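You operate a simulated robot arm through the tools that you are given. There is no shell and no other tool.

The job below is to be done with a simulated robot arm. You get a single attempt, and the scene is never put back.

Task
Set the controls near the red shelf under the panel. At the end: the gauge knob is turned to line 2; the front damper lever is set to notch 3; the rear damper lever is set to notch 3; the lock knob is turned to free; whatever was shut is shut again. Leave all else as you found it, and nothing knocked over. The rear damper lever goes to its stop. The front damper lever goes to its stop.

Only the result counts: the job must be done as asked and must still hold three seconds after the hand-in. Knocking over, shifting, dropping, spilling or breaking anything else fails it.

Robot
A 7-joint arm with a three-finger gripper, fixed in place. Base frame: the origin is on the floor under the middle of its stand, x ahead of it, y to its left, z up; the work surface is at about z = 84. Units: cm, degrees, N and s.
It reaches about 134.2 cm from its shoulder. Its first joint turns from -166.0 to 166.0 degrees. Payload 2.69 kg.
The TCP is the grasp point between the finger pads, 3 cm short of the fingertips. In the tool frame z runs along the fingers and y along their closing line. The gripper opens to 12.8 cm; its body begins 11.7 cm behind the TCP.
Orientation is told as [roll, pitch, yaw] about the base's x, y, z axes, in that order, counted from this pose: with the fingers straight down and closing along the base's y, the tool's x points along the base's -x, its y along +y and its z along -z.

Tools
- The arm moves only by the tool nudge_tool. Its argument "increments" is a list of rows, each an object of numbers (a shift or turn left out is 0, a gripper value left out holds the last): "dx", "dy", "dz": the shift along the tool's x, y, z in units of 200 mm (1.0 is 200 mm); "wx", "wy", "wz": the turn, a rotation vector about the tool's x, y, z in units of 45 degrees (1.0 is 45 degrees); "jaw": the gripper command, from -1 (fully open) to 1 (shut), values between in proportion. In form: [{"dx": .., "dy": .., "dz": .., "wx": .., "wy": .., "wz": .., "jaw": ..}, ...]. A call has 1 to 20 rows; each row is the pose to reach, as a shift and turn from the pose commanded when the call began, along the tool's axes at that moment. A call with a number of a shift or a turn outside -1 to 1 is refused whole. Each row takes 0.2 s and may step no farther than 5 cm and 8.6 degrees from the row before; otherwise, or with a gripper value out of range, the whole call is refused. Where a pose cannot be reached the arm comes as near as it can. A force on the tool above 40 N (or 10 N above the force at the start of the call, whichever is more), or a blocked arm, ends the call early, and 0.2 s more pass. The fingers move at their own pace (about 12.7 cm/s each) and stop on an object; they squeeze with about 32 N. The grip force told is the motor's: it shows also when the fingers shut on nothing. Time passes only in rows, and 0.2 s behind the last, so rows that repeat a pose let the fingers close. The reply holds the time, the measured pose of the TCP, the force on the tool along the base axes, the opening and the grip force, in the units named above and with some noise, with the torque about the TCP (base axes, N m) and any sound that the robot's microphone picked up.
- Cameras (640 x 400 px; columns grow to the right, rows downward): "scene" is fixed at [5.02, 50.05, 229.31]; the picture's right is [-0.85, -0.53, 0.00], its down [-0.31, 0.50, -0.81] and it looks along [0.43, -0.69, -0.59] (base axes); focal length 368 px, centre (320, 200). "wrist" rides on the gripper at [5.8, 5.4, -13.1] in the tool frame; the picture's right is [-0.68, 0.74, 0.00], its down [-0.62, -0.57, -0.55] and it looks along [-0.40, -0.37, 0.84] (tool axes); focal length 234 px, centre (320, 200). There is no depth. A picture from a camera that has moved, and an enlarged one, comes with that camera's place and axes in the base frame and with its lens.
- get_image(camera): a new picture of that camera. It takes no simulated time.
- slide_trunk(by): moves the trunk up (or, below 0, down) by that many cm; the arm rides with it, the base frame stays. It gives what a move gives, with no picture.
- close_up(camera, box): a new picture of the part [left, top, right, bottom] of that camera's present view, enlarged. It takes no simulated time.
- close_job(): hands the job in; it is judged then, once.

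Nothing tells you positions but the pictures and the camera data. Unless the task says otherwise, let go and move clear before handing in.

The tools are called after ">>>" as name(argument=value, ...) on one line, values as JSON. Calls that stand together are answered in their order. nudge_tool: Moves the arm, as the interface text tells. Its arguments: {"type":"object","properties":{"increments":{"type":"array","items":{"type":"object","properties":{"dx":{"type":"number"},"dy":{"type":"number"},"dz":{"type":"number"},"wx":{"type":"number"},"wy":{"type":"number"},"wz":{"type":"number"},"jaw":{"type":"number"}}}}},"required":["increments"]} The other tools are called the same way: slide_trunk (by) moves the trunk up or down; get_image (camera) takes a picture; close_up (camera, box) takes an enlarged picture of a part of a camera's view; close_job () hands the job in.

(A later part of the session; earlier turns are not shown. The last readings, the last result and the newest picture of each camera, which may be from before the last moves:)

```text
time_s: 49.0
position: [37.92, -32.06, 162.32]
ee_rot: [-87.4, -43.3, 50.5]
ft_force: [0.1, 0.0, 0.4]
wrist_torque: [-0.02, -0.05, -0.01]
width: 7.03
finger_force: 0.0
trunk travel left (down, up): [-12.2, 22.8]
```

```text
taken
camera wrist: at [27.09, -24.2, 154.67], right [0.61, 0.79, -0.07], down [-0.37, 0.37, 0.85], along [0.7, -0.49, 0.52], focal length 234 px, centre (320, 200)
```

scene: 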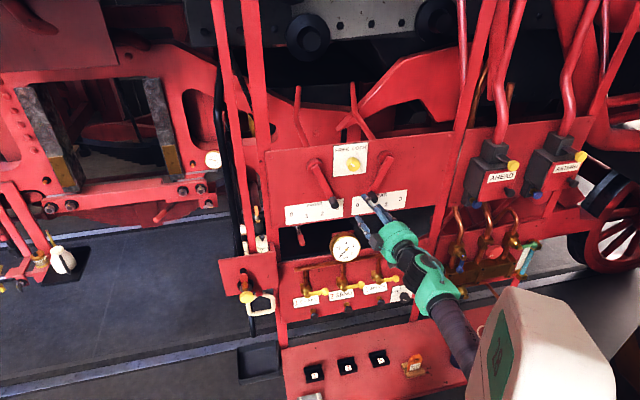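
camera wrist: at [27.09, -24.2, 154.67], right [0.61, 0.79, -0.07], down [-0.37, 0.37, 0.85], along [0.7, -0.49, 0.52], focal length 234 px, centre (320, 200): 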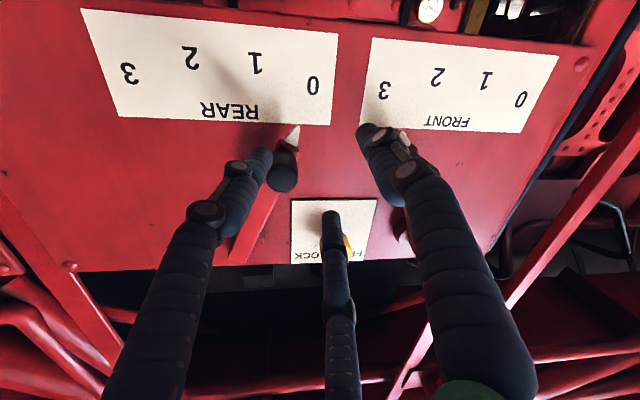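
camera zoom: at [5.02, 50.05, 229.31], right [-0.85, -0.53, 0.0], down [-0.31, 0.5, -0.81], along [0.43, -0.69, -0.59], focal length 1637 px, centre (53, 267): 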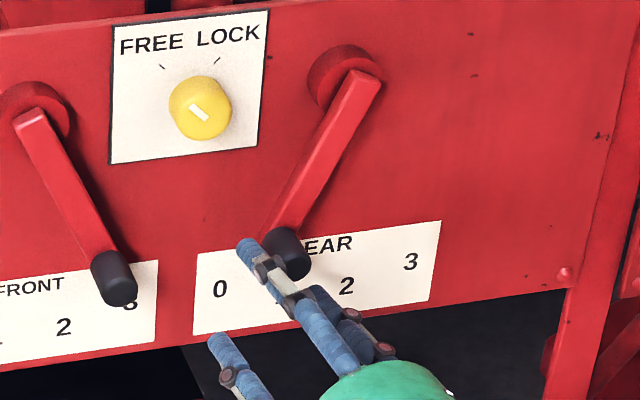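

All states unchanged: lock FREE, front at 3, rear at 0. I'll finish rolling the wrist back, close the fingers into a pusher, and tilt the hand downward, since that posture reached the right side fine earlier.

>>> nudge_tool(increments=[{"wz": 0.16, "dz": -0.02}, {"wz": 0.32, "dz": -0.03}, {"wz": 0.48, "dz": -0.04, "jaw": 0.5}, {"wz": 0.64, "dz": -0.05, "jaw": 1}, {"wz": 0.8, "dz": -0.05}, {"wz": 0.96, "dz": -0.05}])

>>> nudge_tool(increments=[{"wy": 0.16}, {"wy": 0.32}, {"wy": 0.48}, {"wy": 0.64}, {"wy": 0.8}, {"wy": 0.96}])

>>> get_image(camera="scene")

>>> get_image(camera="wrist")

```text
time_s: 50.5
position: [37.86, -31.62, 161.51]
ee_rot: [-51.0, -85.7, 13.4]
ft_force: [-0.1, -0.7, 0.1]
wrist_torque: [0.0, -0.02, -0.03]
width: 0.2
finger_force: 31.0
trunk travel left (down, up): [-12.2, 22.8]
```

```text
time_s: 51.9
position: [36.56, -31.71, 162.04]
ee_rot: [-7.7, -61.3, -29.5]
ft_force: [-0.1, -1.1, 0.7]
wrist_torque: [0.01, 0.01, 0.04]
width: 0.22
finger_force: 31.7
out of reach, approached as far as the arm can: row 1, 4, 5, 6
trunk travel left (down, up): [-12.2, 22.8]
```

```text
taken
```

scene: 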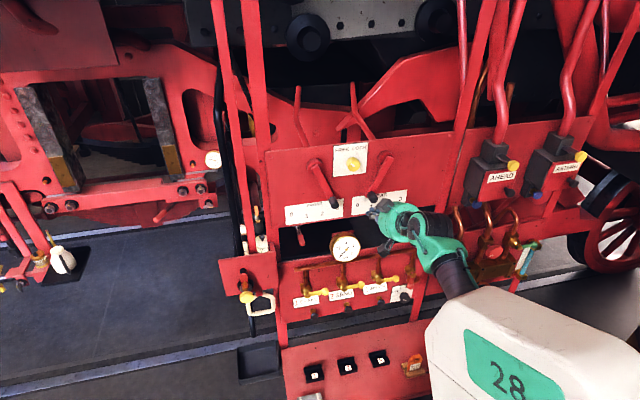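

```text
taken
camera wrist: at [28.21, -18.81, 162.76], right [0.72, 0.43, 0.55], down [-0.46, -0.3, 0.84], along [0.53, -0.85, -0.02], focal length 234 px, centre (320, 200)
```

wrist: 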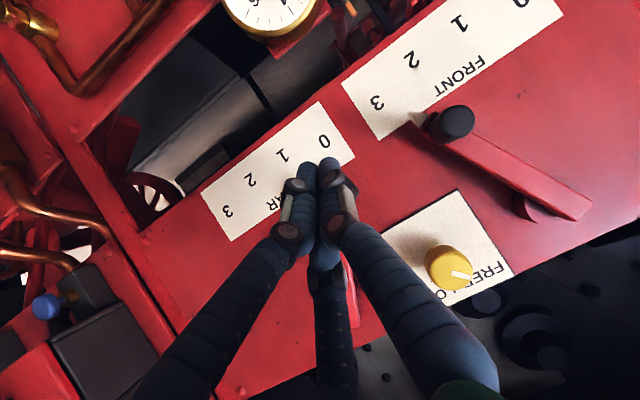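

The hand sits at about −61° pitch with the fingers closed. Before engaging the lever, I'll test in free space, in front of the handle, whether this posture can travel 8 cm right.

>>> nudge_tool(increments=[{"dx": -0.015, "dy": -0.1, "dz": 0.015}, {"dx": -0.03, "dy": -0.2, "dz": 0.03}, {"dx": -0.045, "dy": -0.31, "dz": 0.047}, {"dx": -0.06, "dy": -0.414, "dz": 0.063}])

```text
time_s: 52.5
position: [38.85, -28.56, 164.75]
ee_rot: [-11.0, -63.4, -17.8]
ft_force: [-0.3, -0.4, 0.1]
wrist_torque: [0.01, -0.01, -0.03]
width: 0.21
finger_force: 31.2
trunk travel left (down, up): [-12.2, 22.8]
stopped in row 3: the arm was blocked; the commanded pose is now the measured one
```

That moved the wrong way, so the arm is pinned on a joint limit in this configuration. I'll rise above the panel to the posture that worked well before (yaw −42°, pitch −45°) to get unstuck.

>>> nudge_tool(increments=[{"dx": -0.13, "dy": -0.036, "dz": -0.048, "wx": 0.039, "wy": 0.086, "wz": 0.055}, {"dx": -0.259, "dy": -0.072, "dz": -0.096, "wx": 0.079, "wy": 0.172, "wz": 0.11}, {"dx": -0.389, "dy": -0.109, "dz": -0.143, "wx": 0.118, "wy": 0.257, "wz": 0.165}, {"dx": -0.518, "dy": -0.145, "dz": -0.191, "wx": 0.158, "wy": 0.343, "wz": 0.22}, {"dx": -0.648, "dy": -0.181, "dz": -0.239, "wx": 0.197, "wy": 0.429, "wz": 0.275}, {"dx": -0.648, "dy": -0.181, "dz": -0.239, "wx": 0.197, "wy": 0.429, "wz": 0.275}])

>>> get_image(camera="scene")

```text
time_s: 54.1
position: [37.95, -26.03, 181.35]
ee_rot: [12.6, -50.1, -42.9]
ft_force: [7.0, 37.0, -0.8]
wrist_torque: [-3.02, 0.37, -3.36]
width: 0.24
finger_force: 31.4
out of reach, approached as far as the arm can: row 2, 3, 4, 5, 6
trunk travel left (down, up): [-12.2, 22.8]
stopped in row 6: the arm was blocked; the commanded pose is now the measured one
```

```text
taken
```

scene: 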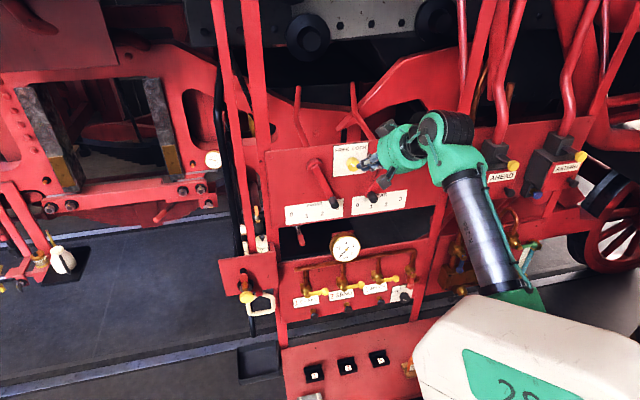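

There's a 37 N contact away from the fingertips. I need to see what is touching before moving.

>>> close_up(camera="scene", box=[330, 90, 530, 240])

>>> get_image(camera="wrist")

```text
2.67 times, centred on (430, 165) of scene
camera zoom: at [5.02, 50.05, 229.31], right [-0.85, -0.53, 0.0], down [-0.31, 0.5, -0.81], along [0.43, -0.69, -0.59], focal length 982 px, centre (27, 293)
```

zoom: 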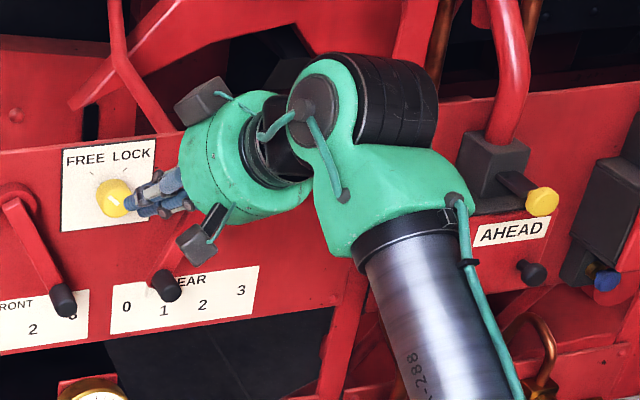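

```text
taken
camera wrist: at [28.91, -14.45, 185.74], right [0.72, 0.31, 0.62], down [-0.4, -0.55, 0.74], along [0.57, -0.78, -0.27], focal length 234 px, centre (320, 200)
```

wrist: 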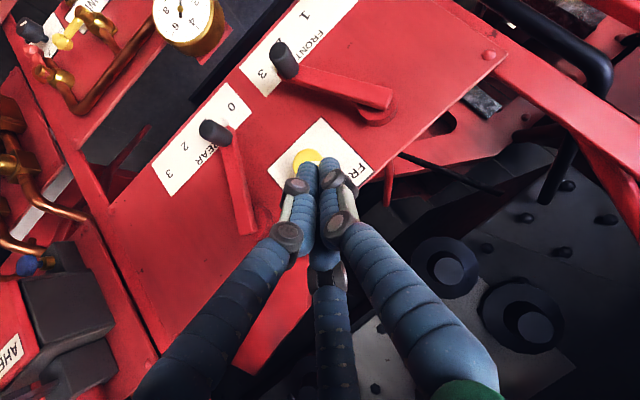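

The contact looks like the hand folding against its own wrist. I'll unfold by moving up and toward the panel, back to the earlier good posture.

>>> nudge_tool(increments=[{"dx": -0.1, "dy": -0.028, "dz": 0.0, "wx": 0.04}, {"dx": -0.22, "dy": -0.055, "dz": -0.01, "wx": 0.1}, {"dx": -0.34, "dy": -0.083, "dz": -0.03, "wx": 0.16}, {"dx": -0.46, "dy": -0.11, "dz": -0.04, "wx": 0.21}, {"dx": -0.575, "dy": -0.1385, "dz": -0.0525, "wx": 0.262}])

>>> get_image(camera="scene")

```text
time_s: 55.3
position: [37.79, -37.57, 188.74]
ee_rot: [10.5, -48.4, -48.3]
ft_force: [1.1, -3.2, -0.7]
wrist_torque: [0.14, 0.0, 0.12]
width: 0.22
finger_force: 31.2
out of reach, approached as far as the arm can: row 1, 2, 3, 4, 5
trunk travel left (down, up): [-12.2, 22.8]
```

```text
taken
```

scene: 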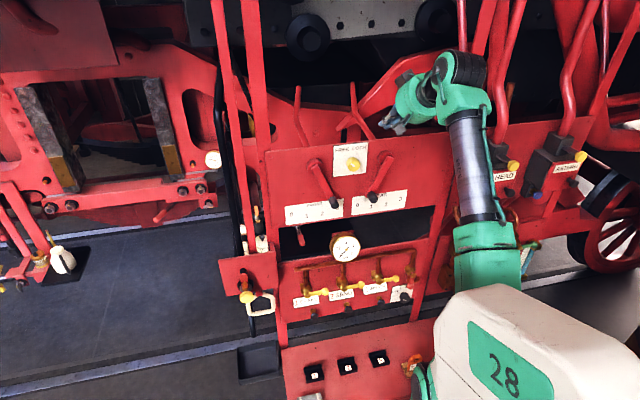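

The contact is relieved. I'll correct the orientation (roll 0, pitch −40°, yaw −42°) while rising 6 cm, then lower the trunk the remaining 12 cm so the lever height falls in the arm's comfortable range.

>>> nudge_tool(increments=[{"dx": -0.075, "dy": 0.012, "dz": -0.065, "wx": 0.045, "wy": 0.065, "wz": -0.028}, {"dx": -0.15, "dy": 0.024, "dz": -0.13, "wx": 0.09, "wy": 0.13, "wz": -0.055}, {"dx": -0.224, "dy": 0.036, "dz": -0.196, "wx": 0.135, "wy": 0.195, "wz": -0.083}])

>>> slide_trunk(by=-12)

>>> get_image(camera="scene")

>>> get_image(camera="wrist")

```text
time_s: 56.1
position: [34.69, -37.63, 192.64]
ee_rot: [5.7, -44.4, -44.1]
ft_force: [-0.2, 1.7, 0.7]
wrist_torque: [-0.1, -0.01, -0.09]
width: 0.2
finger_force: 31.7
out of reach, approached as far as the arm can: row 1, 2, 3
trunk travel left (down, up): [-12.2, 22.8]
```

```text
time_s: 57.6
position: [34.57, -37.78, 180.46]
ee_rot: [5.8, -44.4, -44.0]
ft_force: [0.3, 0.2, -0.7]
wrist_torque: [-0.03, 0.05, 0.0]
width: 0.2
finger_force: 31.6
trunk travel left (down, up): [-0.2, 34.8]
```

```text
taken
```

scene: 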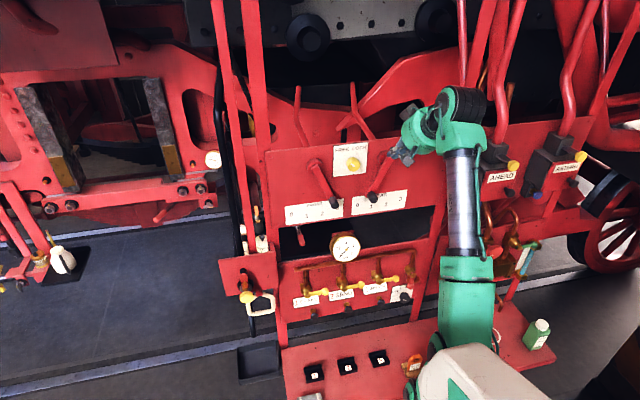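

```text
taken
camera wrist: at [27.56, -25.36, 186.06], right [0.82, 0.23, 0.53], down [-0.36, -0.51, 0.78], along [0.45, -0.83, -0.34], focal length 234 px, centre (320, 200)
```

wrist: 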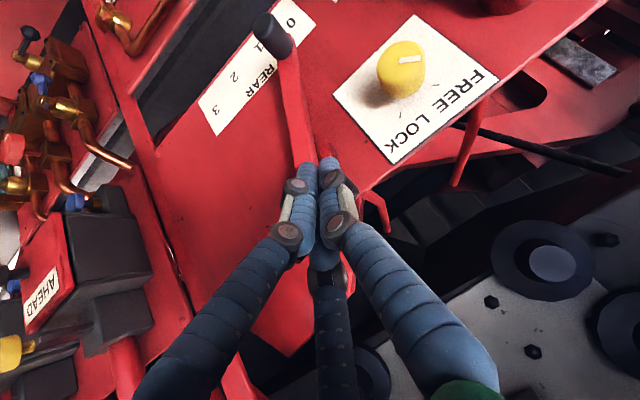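

The trunk is fully down and nothing touched. I'll now bring the closed fingers to the left side of the rear handle, stage one: in front of the gap between the lock knob and the lever.

>>> nudge_tool(increments=[{"dx": 0.08, "dy": 0.103, "dz": 0.082, "wx": 0.025, "wy": 0.025, "wz": -0.007}, {"dx": 0.16, "dy": 0.206, "dz": 0.163, "wx": 0.05, "wy": 0.05, "wz": -0.014}, {"dx": 0.24, "dy": 0.309, "dz": 0.245, "wx": 0.075, "wy": 0.075, "wz": -0.021}, {"dx": 0.319, "dy": 0.4115, "dz": 0.326, "wx": 0.099, "wy": 0.099, "wz": -0.028}])

>>> get_image(camera="wrist")

>>> get_image(camera="scene")

```text
time_s: 58.6
position: [36.17, -35.15, 172.59]
ee_rot: [10.6, -39.5, -47.2]
ft_force: [1.3, -0.4, -0.8]
wrist_torque: [0.08, 0.03, 0.01]
width: 0.19
finger_force: 31.4
out of reach, approached as far as the arm can: row 1, 2, 3, 4
trunk travel left (down, up): [-0.2, 34.8]
```

```text
taken
camera wrist: at [29.02, -23.37, 179.35], right [0.83, 0.17, 0.53], down [-0.35, -0.59, 0.73], along [0.44, -0.79, -0.43], focal length 234 px, centre (320, 200)
```

wrist: 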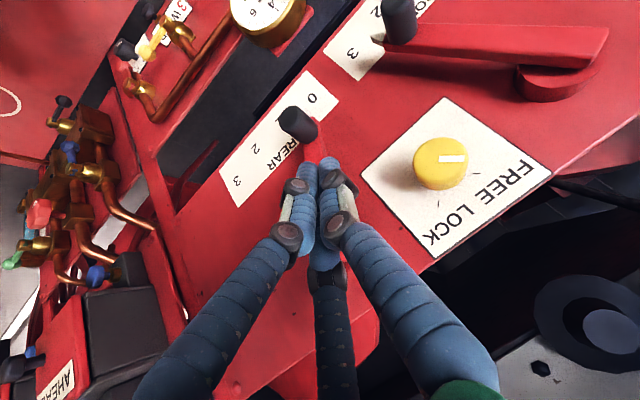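

```text
taken
```

scene: 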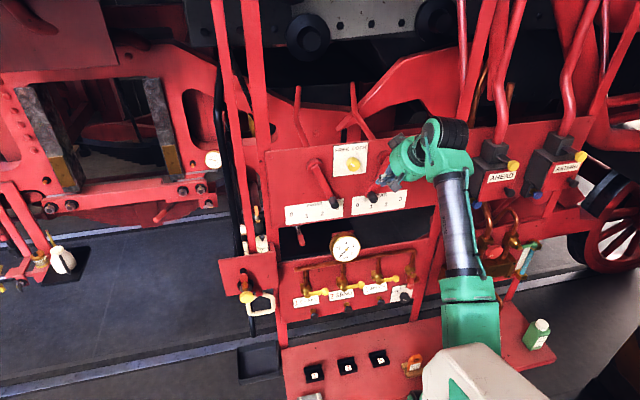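

It stopped about 6 cm short to the left with the hand yawed, so some wrist joint is still on a limit. I'll try rolling the wrist (the closed fingers are round, so roll doesn't matter) to see which way frees it.

>>> nudge_tool(increments=[{"wz": -0.15}, {"wz": -0.3}, {"wz": -0.45}])

```text
time_s: 59.4
position: [36.18, -35.44, 172.14]
ee_rot: [-6.2, -39.9, -20.7]
ft_force: [-0.3, -1.1, 0.2]
wrist_torque: [0.04, 0.0, 0.01]
width: 0.22
finger_force: 31.7
trunk travel left (down, up): [-0.2, 34.8]
```

Rolling that way works without a limit warning. Now try moving left again.

>>> nudge_tool(increments=[{"dx": -0.028, "dy": 0.095, "dz": 0.013}, {"dx": -0.056, "dy": 0.19, "dz": 0.026}])

```text
time_s: 60.2
position: [38.27, -34.96, 170.88]
ee_rot: [-4.2, -39.3, -21.4]
ft_force: [0.5, -0.5, 0.0]
wrist_torque: [0.04, 0.07, 0.03]
width: 0.19
finger_force: 31.2
out of reach, approached as far as the arm can: row 1, 2
trunk travel left (down, up): [-0.2, 34.8]
stopped in row 2: the arm was blocked; the commanded pose is now the measured one
```

Still limited. Heights relative to the shoulder seem to matter, and lower relative positions had more freedom. I'll raise the trunk instead and bring the hand down with the arm.

>>> slide_trunk(by=18)

>>> get_image(camera="scene")

```text
time_s: 62.2
position: [38.1, -34.72, 188.93]
ee_rot: [-4.1, -39.4, -21.4]
ft_force: [-0.2, -0.2, -0.6]
wrist_torque: [0.01, 0.02, 0.01]
width: 0.21
finger_force: 31.1
trunk travel left (down, up): [-18.2, 16.8]
```

```text
taken
```

scene: 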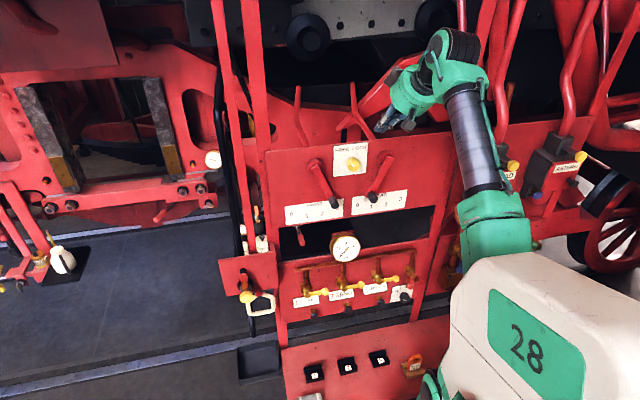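

>>> nudge_tool(increments=[{"dx": 0.078, "dy": 0.05, "dz": 0.101}, {"dx": 0.155, "dy": 0.1, "dz": 0.202}, {"dx": 0.233, "dy": 0.149, "dz": 0.304}, {"dx": 0.31, "dy": 0.2, "dz": 0.405}, {"dx": 0.388, "dy": 0.249, "dz": 0.506}])

>>> get_image(camera="wrist")

```text
time_s: 63.4
position: [42.96, -37.97, 167.41]
ee_rot: [2.1, -31.3, -24.6]
ft_force: [-20.7, 20.3, 17.0]
wrist_torque: [0.0, -0.03, 0.03]
width: 0.21
finger_force: 31.7
out of reach, approached as far as the arm can: row 2, 3, 4, 5
trunk travel left (down, up): [-18.2, 16.8]
stopped in row 5: the force on the tool passed its limit at 71 N (the readings are from after the stop); the commanded pose is now the measured one
```

```text
taken
camera wrist: at [34.19, -28.53, 175.68], right [0.82, 0.43, 0.38], down [-0.02, -0.64, 0.77], along [0.57, -0.64, -0.52], focal length 234 px, centre (320, 200)
```

wrist: 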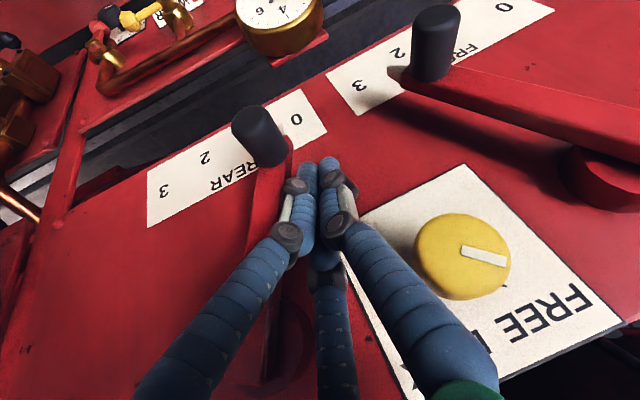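

The hand was pulled in against the panel face, but it's now in a useful spot: left of the rear lever bar with nothing disturbed. I'll first ease off the panel by 1 cm.

>>> nudge_tool(increments=[{"dx": 0.02, "dy": 0.008, "dz": -0.012}, {"dx": 0.0407, "dy": 0.0159, "dz": -0.0242}, {"dx": 0.0407, "dy": 0.0159, "dz": -0.0242}])

>>> close_up(camera="scene", box=[320, 130, 440, 230])

>>> get_image(camera="wrist")

```text
time_s: 64.2
position: [43.0, -37.83, 166.05]
ee_rot: [2.7, -30.2, -25.0]
ft_force: [-4.2, 6.4, 2.2]
wrist_torque: [0.06, -0.02, 0.02]
width: 0.2
finger_force: 31.5
trunk travel left (down, up): [-18.2, 16.8]
```

```text
4.00 times, centred on (380, 180) of scene
camera zoom: at [5.02, 50.05, 229.31], right [-0.85, -0.53, 0.0], down [-0.31, 0.5, -0.81], along [0.43, -0.69, -0.59], focal length 1474 px, centre (80, 280)
```

zoom: 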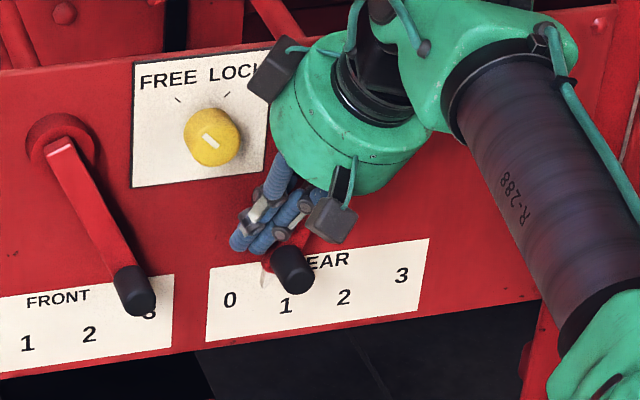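

```text
taken
camera wrist: at [34.3, -28.69, 174.59], right [0.82, 0.43, 0.37], down [0.0, -0.65, 0.76], along [0.57, -0.63, -0.53], focal length 234 px, centre (320, 200)
```

wrist: 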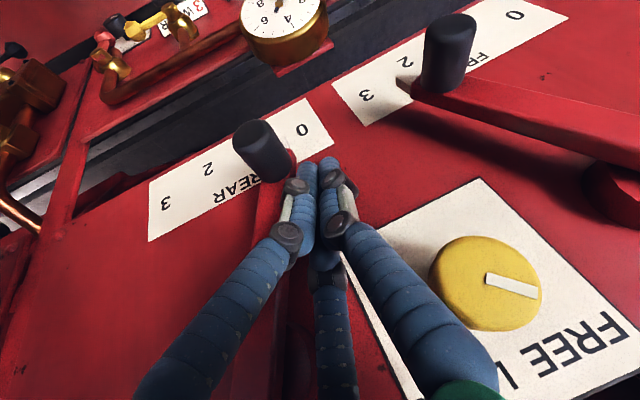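

The closed fingers are sitting just left of the rear lever. Now pushing to the right in small steps.

>>> nudge_tool(increments=[{"dx": 0.01, "dy": -0.038, "dz": -0.0076}, {"dx": 0.0205, "dy": -0.076, "dz": -0.0153}, {"dx": 0.031, "dy": -0.114, "dz": -0.023}, {"dx": 0.041, "dy": -0.152, "dz": -0.0305}])

>>> close_up(camera="scene", box=[320, 130, 440, 230])

```text
time_s: 65.2
position: [40.74, -39.84, 167.01]
ee_rot: [2.3, -31.0, -24.6]
ft_force: [6.8, 16.1, -0.7]
wrist_torque: [-0.89, 0.38, -0.21]
width: 0.2
finger_force: 31.5
trunk travel left (down, up): [-18.2, 16.8]
```

```text
4.00 times, centred on (380, 180) of scene
camera zoom: at [5.02, 50.05, 229.31], right [-0.85, -0.53, 0.0], down [-0.31, 0.5, -0.81], along [0.43, -0.69, -0.59], focal length 1474 px, centre (80, 280)
```

zoom: 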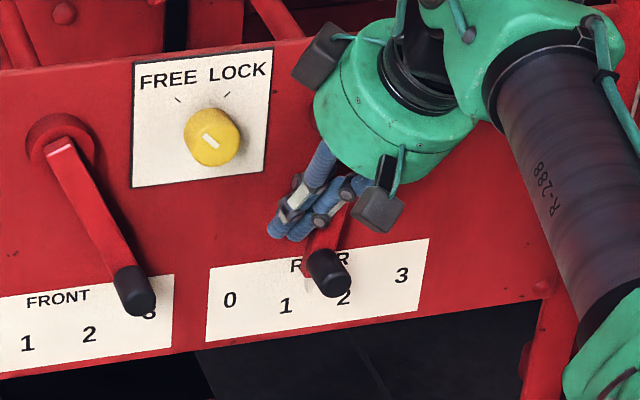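

The rear lever is moving. I'll continue pushing right.

>>> nudge_tool(increments=[{"dx": 0.01, "dy": -0.038, "dz": -0.0076}, {"dx": 0.0205, "dy": -0.076, "dz": -0.0153}, {"dx": 0.031, "dy": -0.114, "dz": -0.023}, {"dx": 0.041, "dy": -0.152, "dz": -0.0305}])

>>> close_up(camera="scene", box=[320, 130, 440, 230])

```text
time_s: 65.7
position: [39.93, -40.28, 167.37]
ee_rot: [2.3, -31.3, -24.5]
ft_force: [-3.6, 16.6, -7.4]
wrist_torque: [-0.71, -0.34, -0.31]
width: 0.19
finger_force: 31.5
trunk travel left (down, up): [-18.2, 16.8]
stopped in row 2: the force on the tool passed its limit at 65 N (the readings are from after the stop); the commanded pose is now the measured one
```

```text
4.00 times, centred on (380, 180) of scene
camera zoom: at [5.02, 50.05, 229.31], right [-0.85, -0.53, 0.0], down [-0.31, 0.5, -0.81], along [0.43, -0.69, -0.59], focal length 1474 px, centre (80, 280)
```

zoom: 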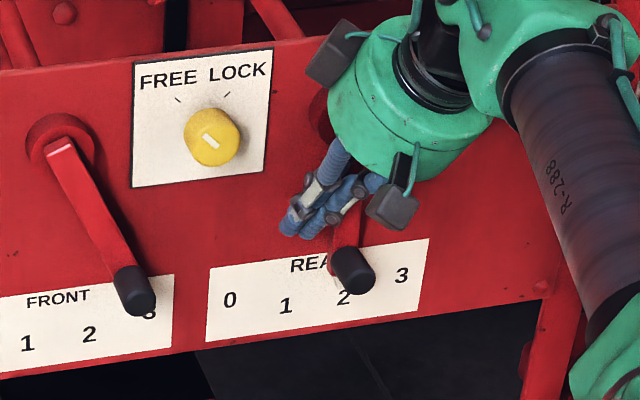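

>>> get_image(camera="wrist")

>>> close_up(camera="wrist", box=[220, 80, 420, 260])

```text
taken
camera wrist: at [31.03, -30.86, 175.57], right [0.82, 0.44, 0.38], down [-0.01, -0.64, 0.77], along [0.58, -0.63, -0.52], focal length 234 px, centre (320, 200)
```

wrist: 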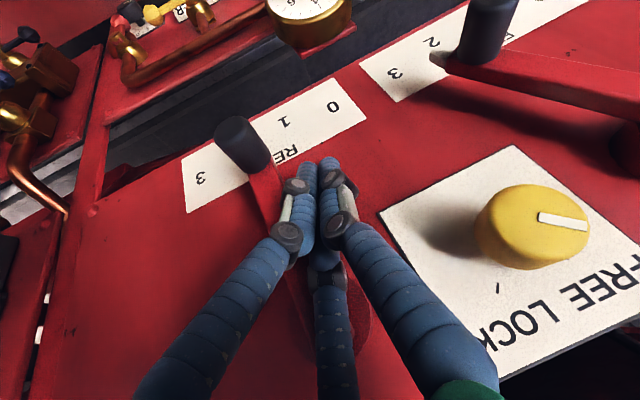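

```text
2.22 times, centred on (320, 170) of wrist
camera zoom: at [31.03, -30.86, 175.57], right [0.82, 0.44, 0.38], down [-0.01, -0.64, 0.77], along [0.58, -0.63, -0.52], focal length 520 px, centre (320, 267)
```

zoom: 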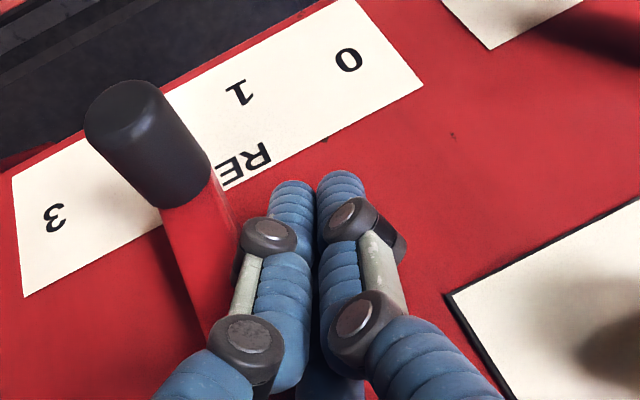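

The lever is past the middle, but the upper knuckles are now bearing near the hub, with poor leverage. I'll back off slightly, drop 4 cm so the fingertips push at the handle end, and check.

>>> nudge_tool(increments=[{"dx": -0.0073, "dy": 0.03, "dz": 0.005}, {"dx": -0.0146, "dy": 0.054, "dz": 0.0109}, {"dx": 0.03, "dy": 0.057, "dz": 0.05}, {"dx": 0.08, "dy": 0.06, "dz": 0.105}, {"dx": 0.128, "dy": 0.0627, "dz": 0.1587}])

>>> get_image(camera="wrist")

>>> close_up(camera="scene", box=[320, 130, 440, 230])

```text
time_s: 66.9
position: [40.38, -39.74, 161.3]
ee_rot: [3.5, -29.6, -25.2]
ft_force: [-4.4, 8.6, 3.4]
wrist_torque: [-0.73, -0.25, -0.22]
width: 0.21
finger_force: 31.6
trunk travel left (down, up): [-18.2, 16.8]
```

```text
taken
camera wrist: at [31.78, -30.68, 169.98], right [0.82, 0.42, 0.37], down [0.0, -0.66, 0.75], along [0.57, -0.62, -0.55], focal length 234 px, centre (320, 200)
```

wrist: 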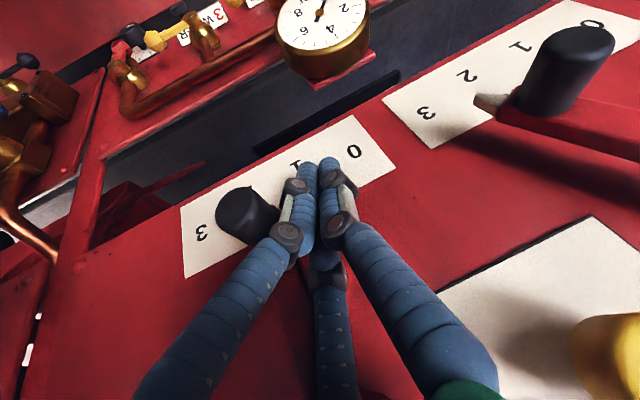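

```text
4.00 times, centred on (380, 180) of scene
camera zoom: at [5.02, 50.05, 229.31], right [-0.85, -0.53, 0.0], down [-0.31, 0.5, -0.81], along [0.43, -0.69, -0.59], focal length 1474 px, centre (80, 280)
```

zoom: 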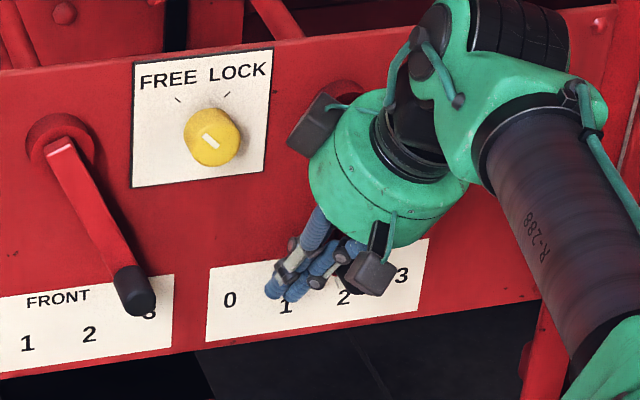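

The knuckles are now right against the handle itself, which gives good leverage. Pushing right again.

>>> nudge_tool(increments=[{"dx": 0.012, "dy": -0.034, "dz": -0.01}, {"dx": 0.024, "dy": -0.07, "dz": -0.02}, {"dx": 0.035, "dy": -0.107, "dz": -0.027}, {"dx": 0.045, "dy": -0.145, "dz": -0.035}, {"dx": 0.055, "dy": -0.183, "dz": -0.043}])

>>> get_image(camera="wrist")

>>> close_up(camera="scene", box=[320, 130, 440, 230])

```text
time_s: 68.1
position: [37.45, -42.23, 162.81]
ee_rot: [2.7, -30.9, -24.8]
ft_force: [-0.1, 2.0, -0.8]
wrist_torque: [-0.09, -0.03, -0.06]
width: 0.21
finger_force: 31.6
trunk travel left (down, up): [-18.2, 16.8]
```

```text
taken
camera wrist: at [28.55, -32.89, 171.15], right [0.82, 0.43, 0.38], down [-0.01, -0.65, 0.76], along [0.57, -0.63, -0.53], focal length 234 px, centre (320, 200)
```

wrist: 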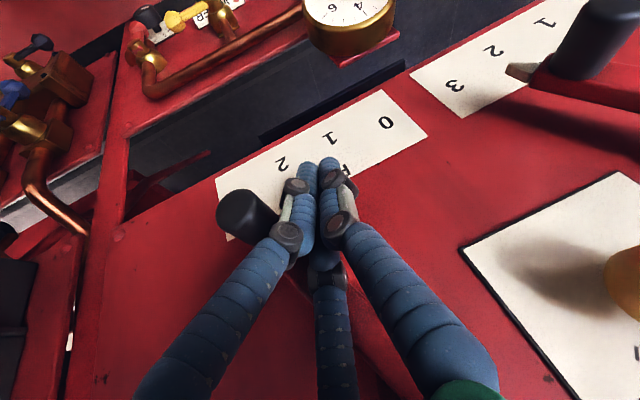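

```text
4.00 times, centred on (380, 180) of scene
camera zoom: at [5.02, 50.05, 229.31], right [-0.85, -0.53, 0.0], down [-0.31, 0.5, -0.81], along [0.43, -0.69, -0.59], focal length 1474 px, centre (80, 280)
```

zoom: 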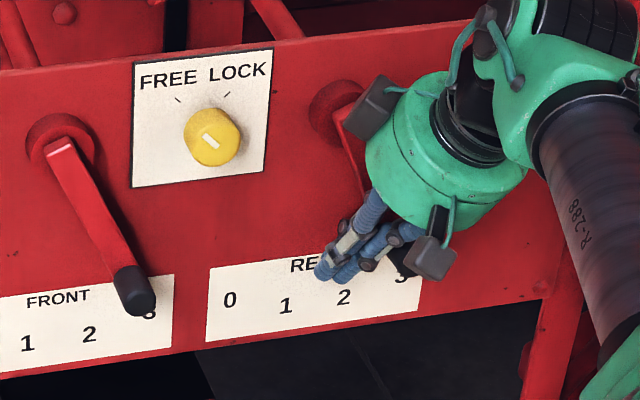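

The lever is leaning right and is close to 3. I'll push further until the stop resists.

>>> nudge_tool(increments=[{"dx": 0.006, "dy": -0.024, "dz": -0.005}, {"dx": 0.0128, "dy": -0.047, "dz": -0.0095}, {"dx": 0.019, "dy": -0.071, "dz": -0.0143}, {"dx": 0.0256, "dy": -0.095, "dz": -0.019}])

>>> close_up(camera="scene", box=[320, 130, 440, 230])

```text
time_s: 68.8
position: [36.6, -42.28, 163.04]
ee_rot: [2.8, -30.9, -24.5]
ft_force: [0.9, 17.4, -7.3]
wrist_torque: [-0.49, -0.02, -0.09]
width: 0.2
finger_force: 30.8
trunk travel left (down, up): [-18.2, 16.8]
stopped in row 3: the force on the tool passed its limit at 44 N (the readings are from after the stop); the commanded pose is now the measured one
```

```text
4.00 times, centred on (380, 180) of scene
camera zoom: at [5.02, 50.05, 229.31], right [-0.85, -0.53, 0.0], down [-0.31, 0.5, -0.81], along [0.43, -0.69, -0.59], focal length 1474 px, centre (80, 280)
```

zoom: 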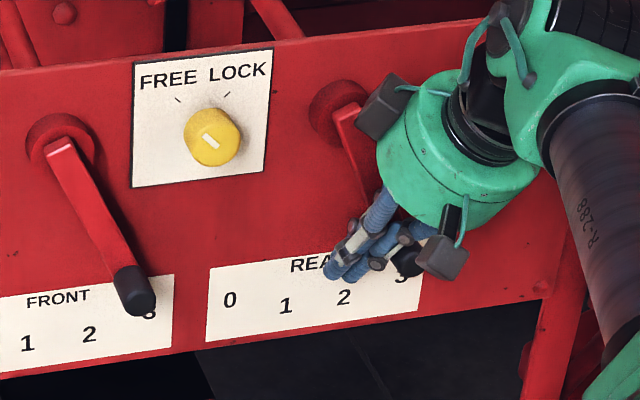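

It stopped at 44 N, likely on the stop. I'll back off left and out to verify the lever's position.

>>> nudge_tool(increments=[{"dx": -0.008, "dy": 0.03, "dz": 0.006}, {"dx": -0.0154, "dy": 0.0568, "dz": 0.0114}, {"dx": 0.04, "dy": 0.075, "dz": -0.03}, {"dx": 0.107, "dy": 0.105, "dz": -0.062}])

>>> get_image(camera="wrist")

>>> close_up(camera="scene", box=[320, 130, 440, 230])

```text
time_s: 70.0
position: [36.05, -41.42, 159.4]
ee_rot: [5.3, -27.9, -25.9]
ft_force: [-0.2, 0.4, 0.3]
wrist_torque: [0.04, 0.0, 0.02]
width: 0.23
finger_force: 31.4
trunk travel left (down, up): [-18.2, 16.8]
stopped in row 4: the arm was blocked; the commanded pose is now the measured one
```

```text
taken
camera wrist: at [27.38, -32.64, 168.55], right [0.83, 0.41, 0.38], down [0.01, -0.69, 0.72], along [0.56, -0.6, -0.58], focal length 234 px, centre (320, 200)
```

wrist: 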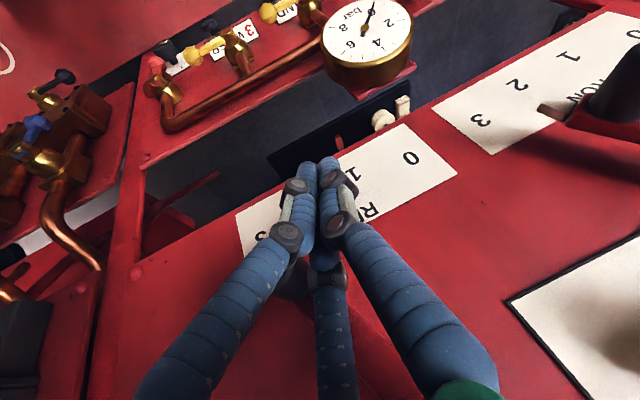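

```text
4.00 times, centred on (380, 180) of scene
camera zoom: at [5.02, 50.05, 229.31], right [-0.85, -0.53, 0.0], down [-0.31, 0.5, -0.81], along [0.43, -0.69, -0.59], focal length 1474 px, centre (80, 280)
```

zoom: 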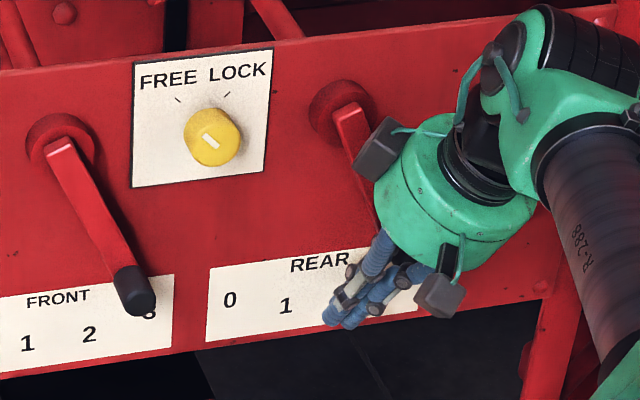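

>>> nudge_tool(increments=[{"dz": -0.1}, {"dz": -0.2}, {"dz": -0.3}, {"dz": -0.4}])

>>> close_up(camera="scene", box=[320, 130, 440, 230])

>>> get_image(camera="wrist")

```text
time_s: 71.0
position: [32.56, -40.96, 165.49]
ee_rot: [6.3, -27.2, -26.3]
ft_force: [-0.6, -0.7, 1.3]
wrist_torque: [-0.01, 0.0, -0.01]
width: 0.23
finger_force: 31.0
trunk travel left (down, up): [-18.2, 16.8]
```

```text
4.00 times, centred on (380, 180) of scene
camera zoom: at [5.02, 50.05, 229.31], right [-0.85, -0.53, 0.0], down [-0.31, 0.5, -0.81], along [0.43, -0.69, -0.59], focal length 1474 px, centre (80, 280)
```

zoom: 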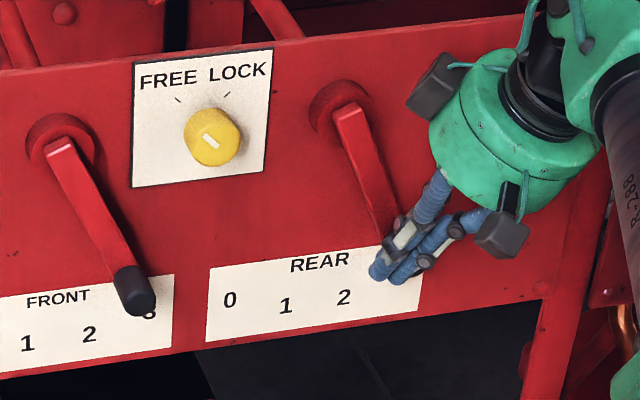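

```text
taken
camera wrist: at [24.01, -32.4, 174.8], right [0.83, 0.41, 0.38], down [0.02, -0.7, 0.71], along [0.55, -0.58, -0.59], focal length 234 px, centre (320, 200)
```

wrist: 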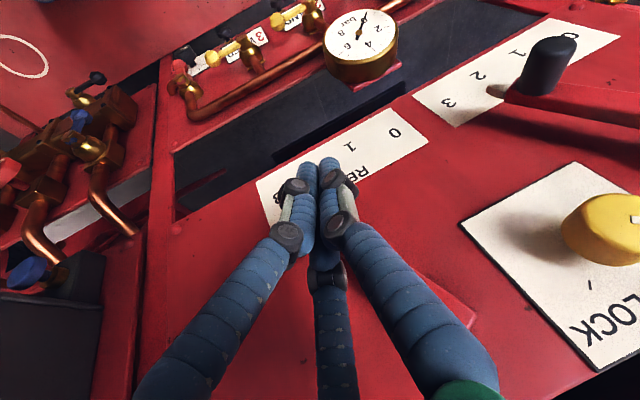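

Backed out cleanly. I'll move the hand up and right so the rear lever is fully visible.

>>> nudge_tool(increments=[{"dx": -0.022, "dy": -0.085, "dz": -0.111}, {"dx": -0.043, "dy": -0.169, "dz": -0.222}, {"dx": -0.065, "dy": -0.254, "dz": -0.334}, {"dx": -0.086, "dy": -0.338, "dz": -0.445}])

>>> close_up(camera="scene", box=[290, 140, 430, 230])

>>> get_image(camera="wrist")

>>> get_image(camera="scene")

```text
time_s: 72.0
position: [26.87, -45.85, 174.96]
ee_rot: [5.0, -28.1, -25.7]
ft_force: [0.1, -0.3, 0.1]
wrist_torque: [0.01, -0.01, -0.01]
width: 0.21
finger_force: 31.7
trunk travel left (down, up): [-18.2, 16.8]
```

```text
4.44 times, centred on (360, 185) of scene
camera zoom: at [5.02, 50.05, 229.31], right [-0.85, -0.53, 0.0], down [-0.31, 0.5, -0.81], along [0.43, -0.69, -0.59], focal length 1637 px, centre (142, 267)
```

zoom: 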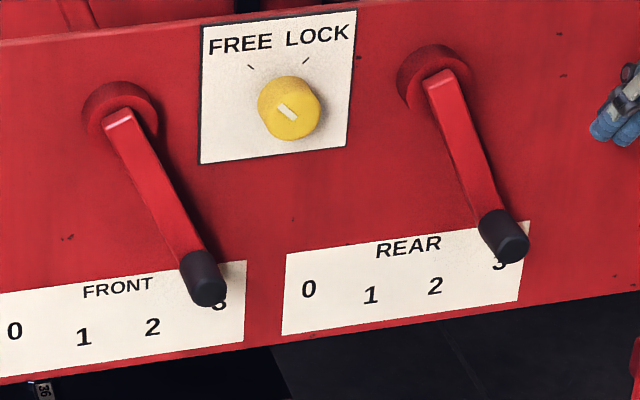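

```text
taken
camera wrist: at [18.12, -37.11, 184.01], right [0.83, 0.41, 0.38], down [0.01, -0.68, 0.73], along [0.56, -0.6, -0.57], focal length 234 px, centre (320, 200)
```

wrist: 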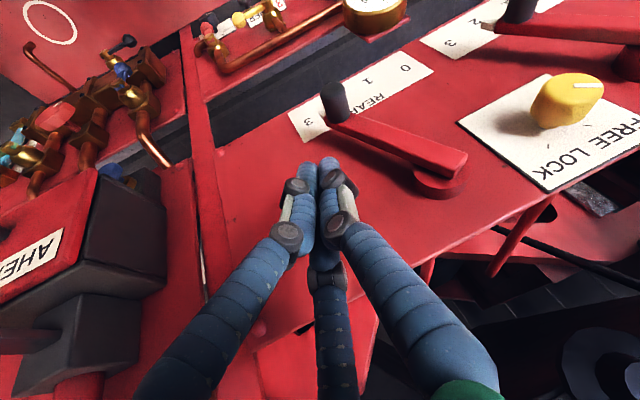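

```text
taken
```

scene: 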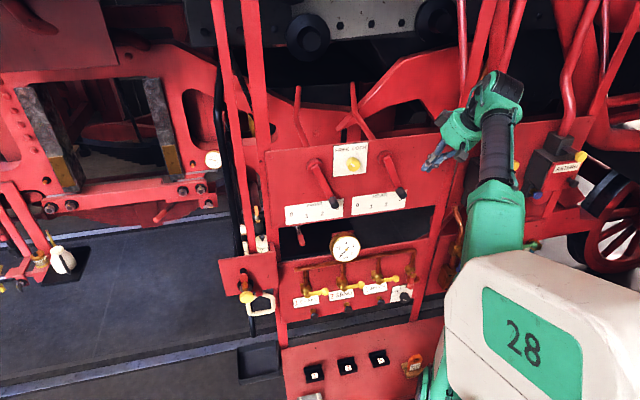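

>>> close_up(camera="wrist", box=[280, 40, 480, 210])

>>> close_up(camera="scene", box=[370, 170, 420, 215])

>>> close_up(camera="scene", box=[305, 180, 355, 225])

```text
2.35 times, centred on (380, 125) of wrist
camera zoom: at [18.12, -37.11, 184.01], right [0.83, 0.41, 0.38], down [0.01, -0.68, 0.73], along [0.56, -0.6, -0.57], focal length 551 px, centre (179, 376)
```

zoom: 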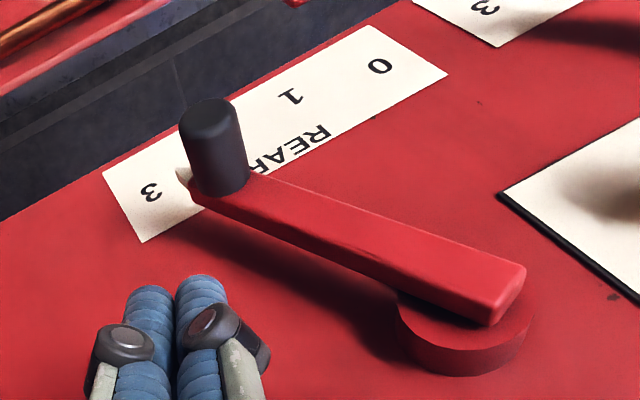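

```text
8.89 times, centred on (395, 192) of scene
camera zoom: at [5.02, 50.05, 229.31], right [-0.85, -0.53, 0.0], down [-0.31, 0.5, -0.81], along [0.43, -0.69, -0.59], focal length 3274 px, centre (-347, 267)
```

zoom: 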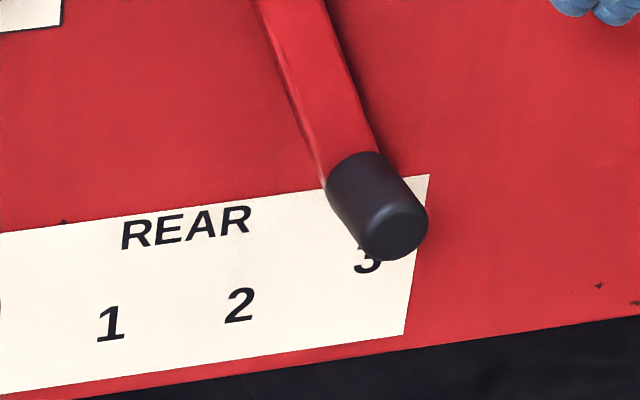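

```text
8.89 times, centred on (330, 202) of scene
camera zoom: at [5.02, 50.05, 229.31], right [-0.85, -0.53, 0.0], down [-0.31, 0.5, -0.81], along [0.43, -0.69, -0.59], focal length 3274 px, centre (231, 178)
```

zoom: 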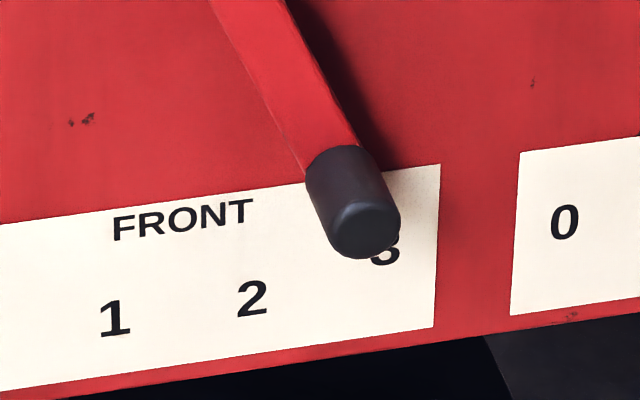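

Both levers are at notch 3 and the lock knob is still at FREE. Now the gauge knob, which sits on the lower panel at about u≈20, z≈111. I'll descend in front of it in steps for a close look.

>>> nudge_tool(increments=[{"dx": 0.106, "dy": -0.0165, "dz": 0.136}, {"dx": 0.212, "dy": -0.033, "dz": 0.272}, {"dx": 0.317, "dy": -0.05, "dz": 0.407}, {"dx": 0.423, "dy": -0.066, "dz": 0.543}, {"dx": 0.529, "dy": -0.0825, "dz": 0.679}])

>>> get_image(camera="scene")

>>> get_image(camera="wrist")

```text
time_s: 73.2
position: [23.99, -45.22, 157.62]
ee_rot: [5.4, -28.1, -25.9]
ft_force: [0.3, 0.1, 0.7]
wrist_torque: [0.03, -0.01, 0.0]
width: 0.24
finger_force: 31.2
trunk travel left (down, up): [-18.2, 16.8]
```

```text
taken
```

scene: 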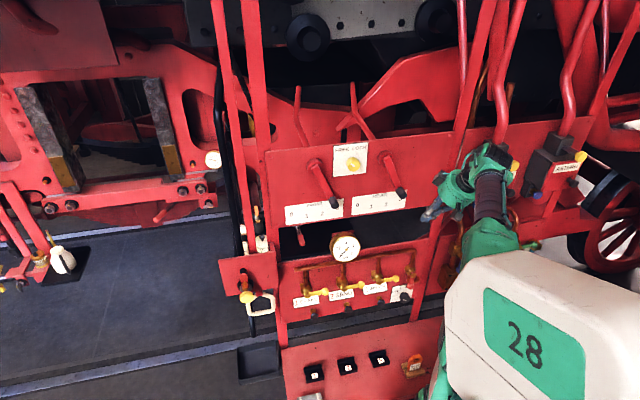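

```text
taken
camera wrist: at [15.34, -36.52, 166.78], right [0.83, 0.41, 0.38], down [0.01, -0.69, 0.72], along [0.56, -0.6, -0.58], focal length 234 px, centre (320, 200)
```

wrist: 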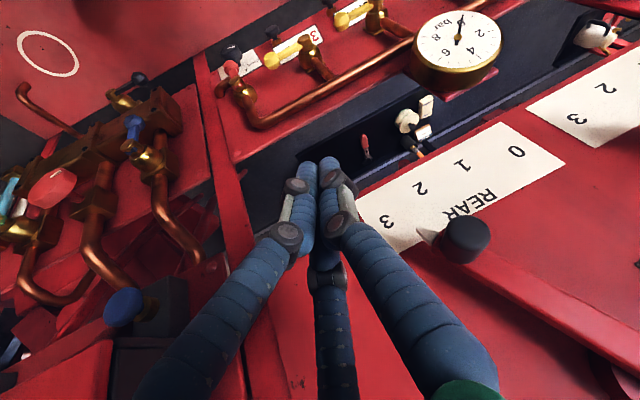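

>>> nudge_tool(increments=[{"dx": 0.1, "dy": -0.015, "dz": 0.136}, {"dx": 0.2, "dy": -0.03, "dz": 0.272}, {"dx": 0.3, "dy": -0.045, "dz": 0.407}, {"dx": 0.4, "dy": -0.06, "dz": 0.543}, {"dx": 0.5, "dy": -0.075, "dz": 0.679}])

>>> get_image(camera="scene")

>>> get_image(camera="wrist")

```text
time_s: 74.4
position: [21.87, -44.29, 140.82]
ee_rot: [5.4, -28.1, -25.8]
ft_force: [-0.5, 0.0, -0.3]
wrist_torque: [0.02, 0.02, 0.03]
width: 0.21
finger_force: 31.9
trunk travel left (down, up): [-18.2, 16.8]
```

```text
taken
```

scene: 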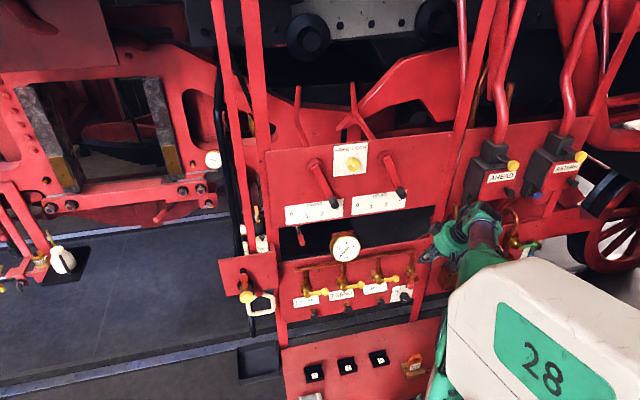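

```text
taken
camera wrist: at [13.11, -35.49, 149.98], right [0.83, 0.41, 0.38], down [0.01, -0.69, 0.73], along [0.56, -0.6, -0.57], focal length 234 px, centre (320, 200)
```

wrist: 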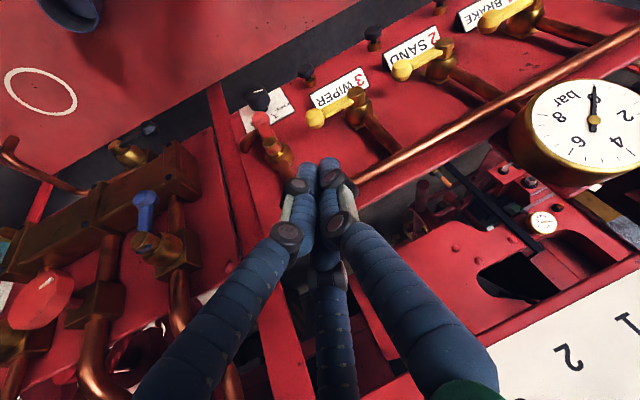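

I can see the gauge knob plate near the red-handled valve. Zooming in.

>>> close_up(camera="wrist", box=[215, 70, 315, 190])

>>> close_up(camera="scene", box=[380, 260, 430, 310])

```text
3.33 times, centred on (265, 130) of wrist
camera zoom: at [13.11, -35.49, 149.98], right [0.83, 0.41, 0.38], down [0.01, -0.69, 0.73], along [0.56, -0.6, -0.57], focal length 781 px, centre (503, 433)
```

zoom: 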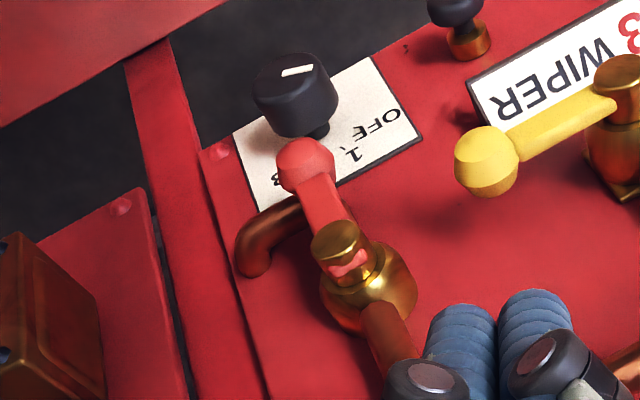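

```text
8.00 times, centred on (405, 285) of scene
camera zoom: at [5.02, 50.05, 229.31], right [-0.85, -0.53, 0.0], down [-0.31, 0.5, -0.81], along [0.43, -0.69, -0.59], focal length 2947 px, centre (-360, -480)
```

zoom: 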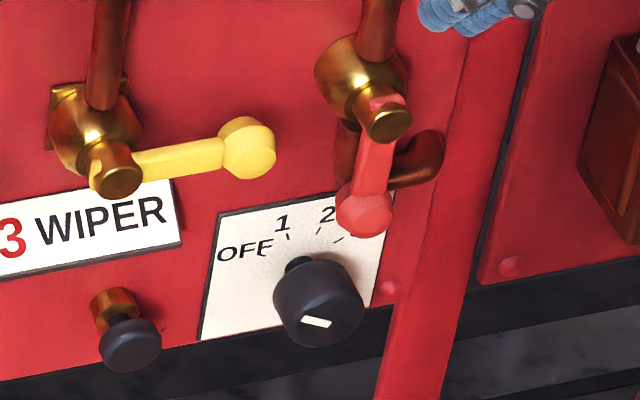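

The gauge knob sits around u≈20.6, z≈106, with its face at w≈4.8. Its pointer seems to be at OFF, and the red valve ball hangs 7 cm above it. I'll start flattening the hand here, 33° at a time, watching for limits.

>>> nudge_tool(increments=[{"wx": 0.054, "wy": -0.172, "wz": 0.016}, {"wx": 0.108, "wy": -0.344, "wz": 0.033}, {"wx": 0.162, "wy": -0.516, "wz": 0.049}, {"wx": 0.2167, "wy": -0.688, "wz": 0.0655}])

>>> get_image(camera="scene")

```text
time_s: 75.6
position: [19.9, -46.08, 136.17]
ee_rot: [8.5, -55.9, -41.5]
ft_force: [-0.4, 0.9, 0.8]
wrist_torque: [0.0, -0.01, 0.03]
width: 0.21
finger_force: 31.3
trunk travel left (down, up): [-18.2, 16.8]
stopped in row 4: the arm was blocked; the commanded pose is now the measured one
```

```text
taken
```

scene: 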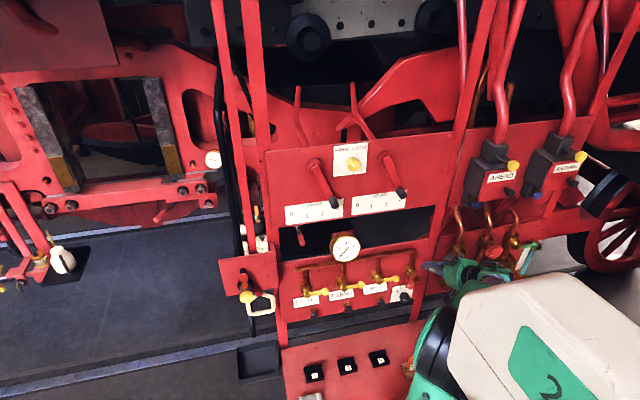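

The wrist target here is nearly at shoulder height and very close to it, so the arm is over-folded. Raising the trunk fully should put the shoulder well above the gauge knob and open the arm up. I'll do that now.

>>> slide_trunk(by=16.5)

>>> get_image(camera="scene")

```text
time_s: 77.5
position: [20.54, -45.81, 152.34]
ee_rot: [8.9, -55.7, -41.1]
ft_force: [-0.8, -0.2, -0.3]
wrist_torque: [-0.01, -0.02, -0.01]
width: 0.19
finger_force: 30.9
trunk travel left (down, up): [-34.7, 0.3]
```

```text
taken
```

scene: 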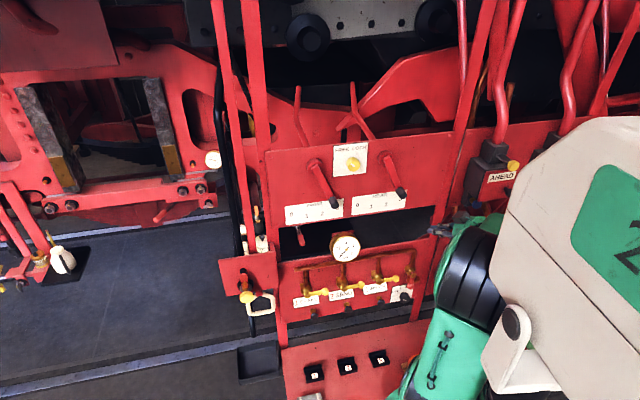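

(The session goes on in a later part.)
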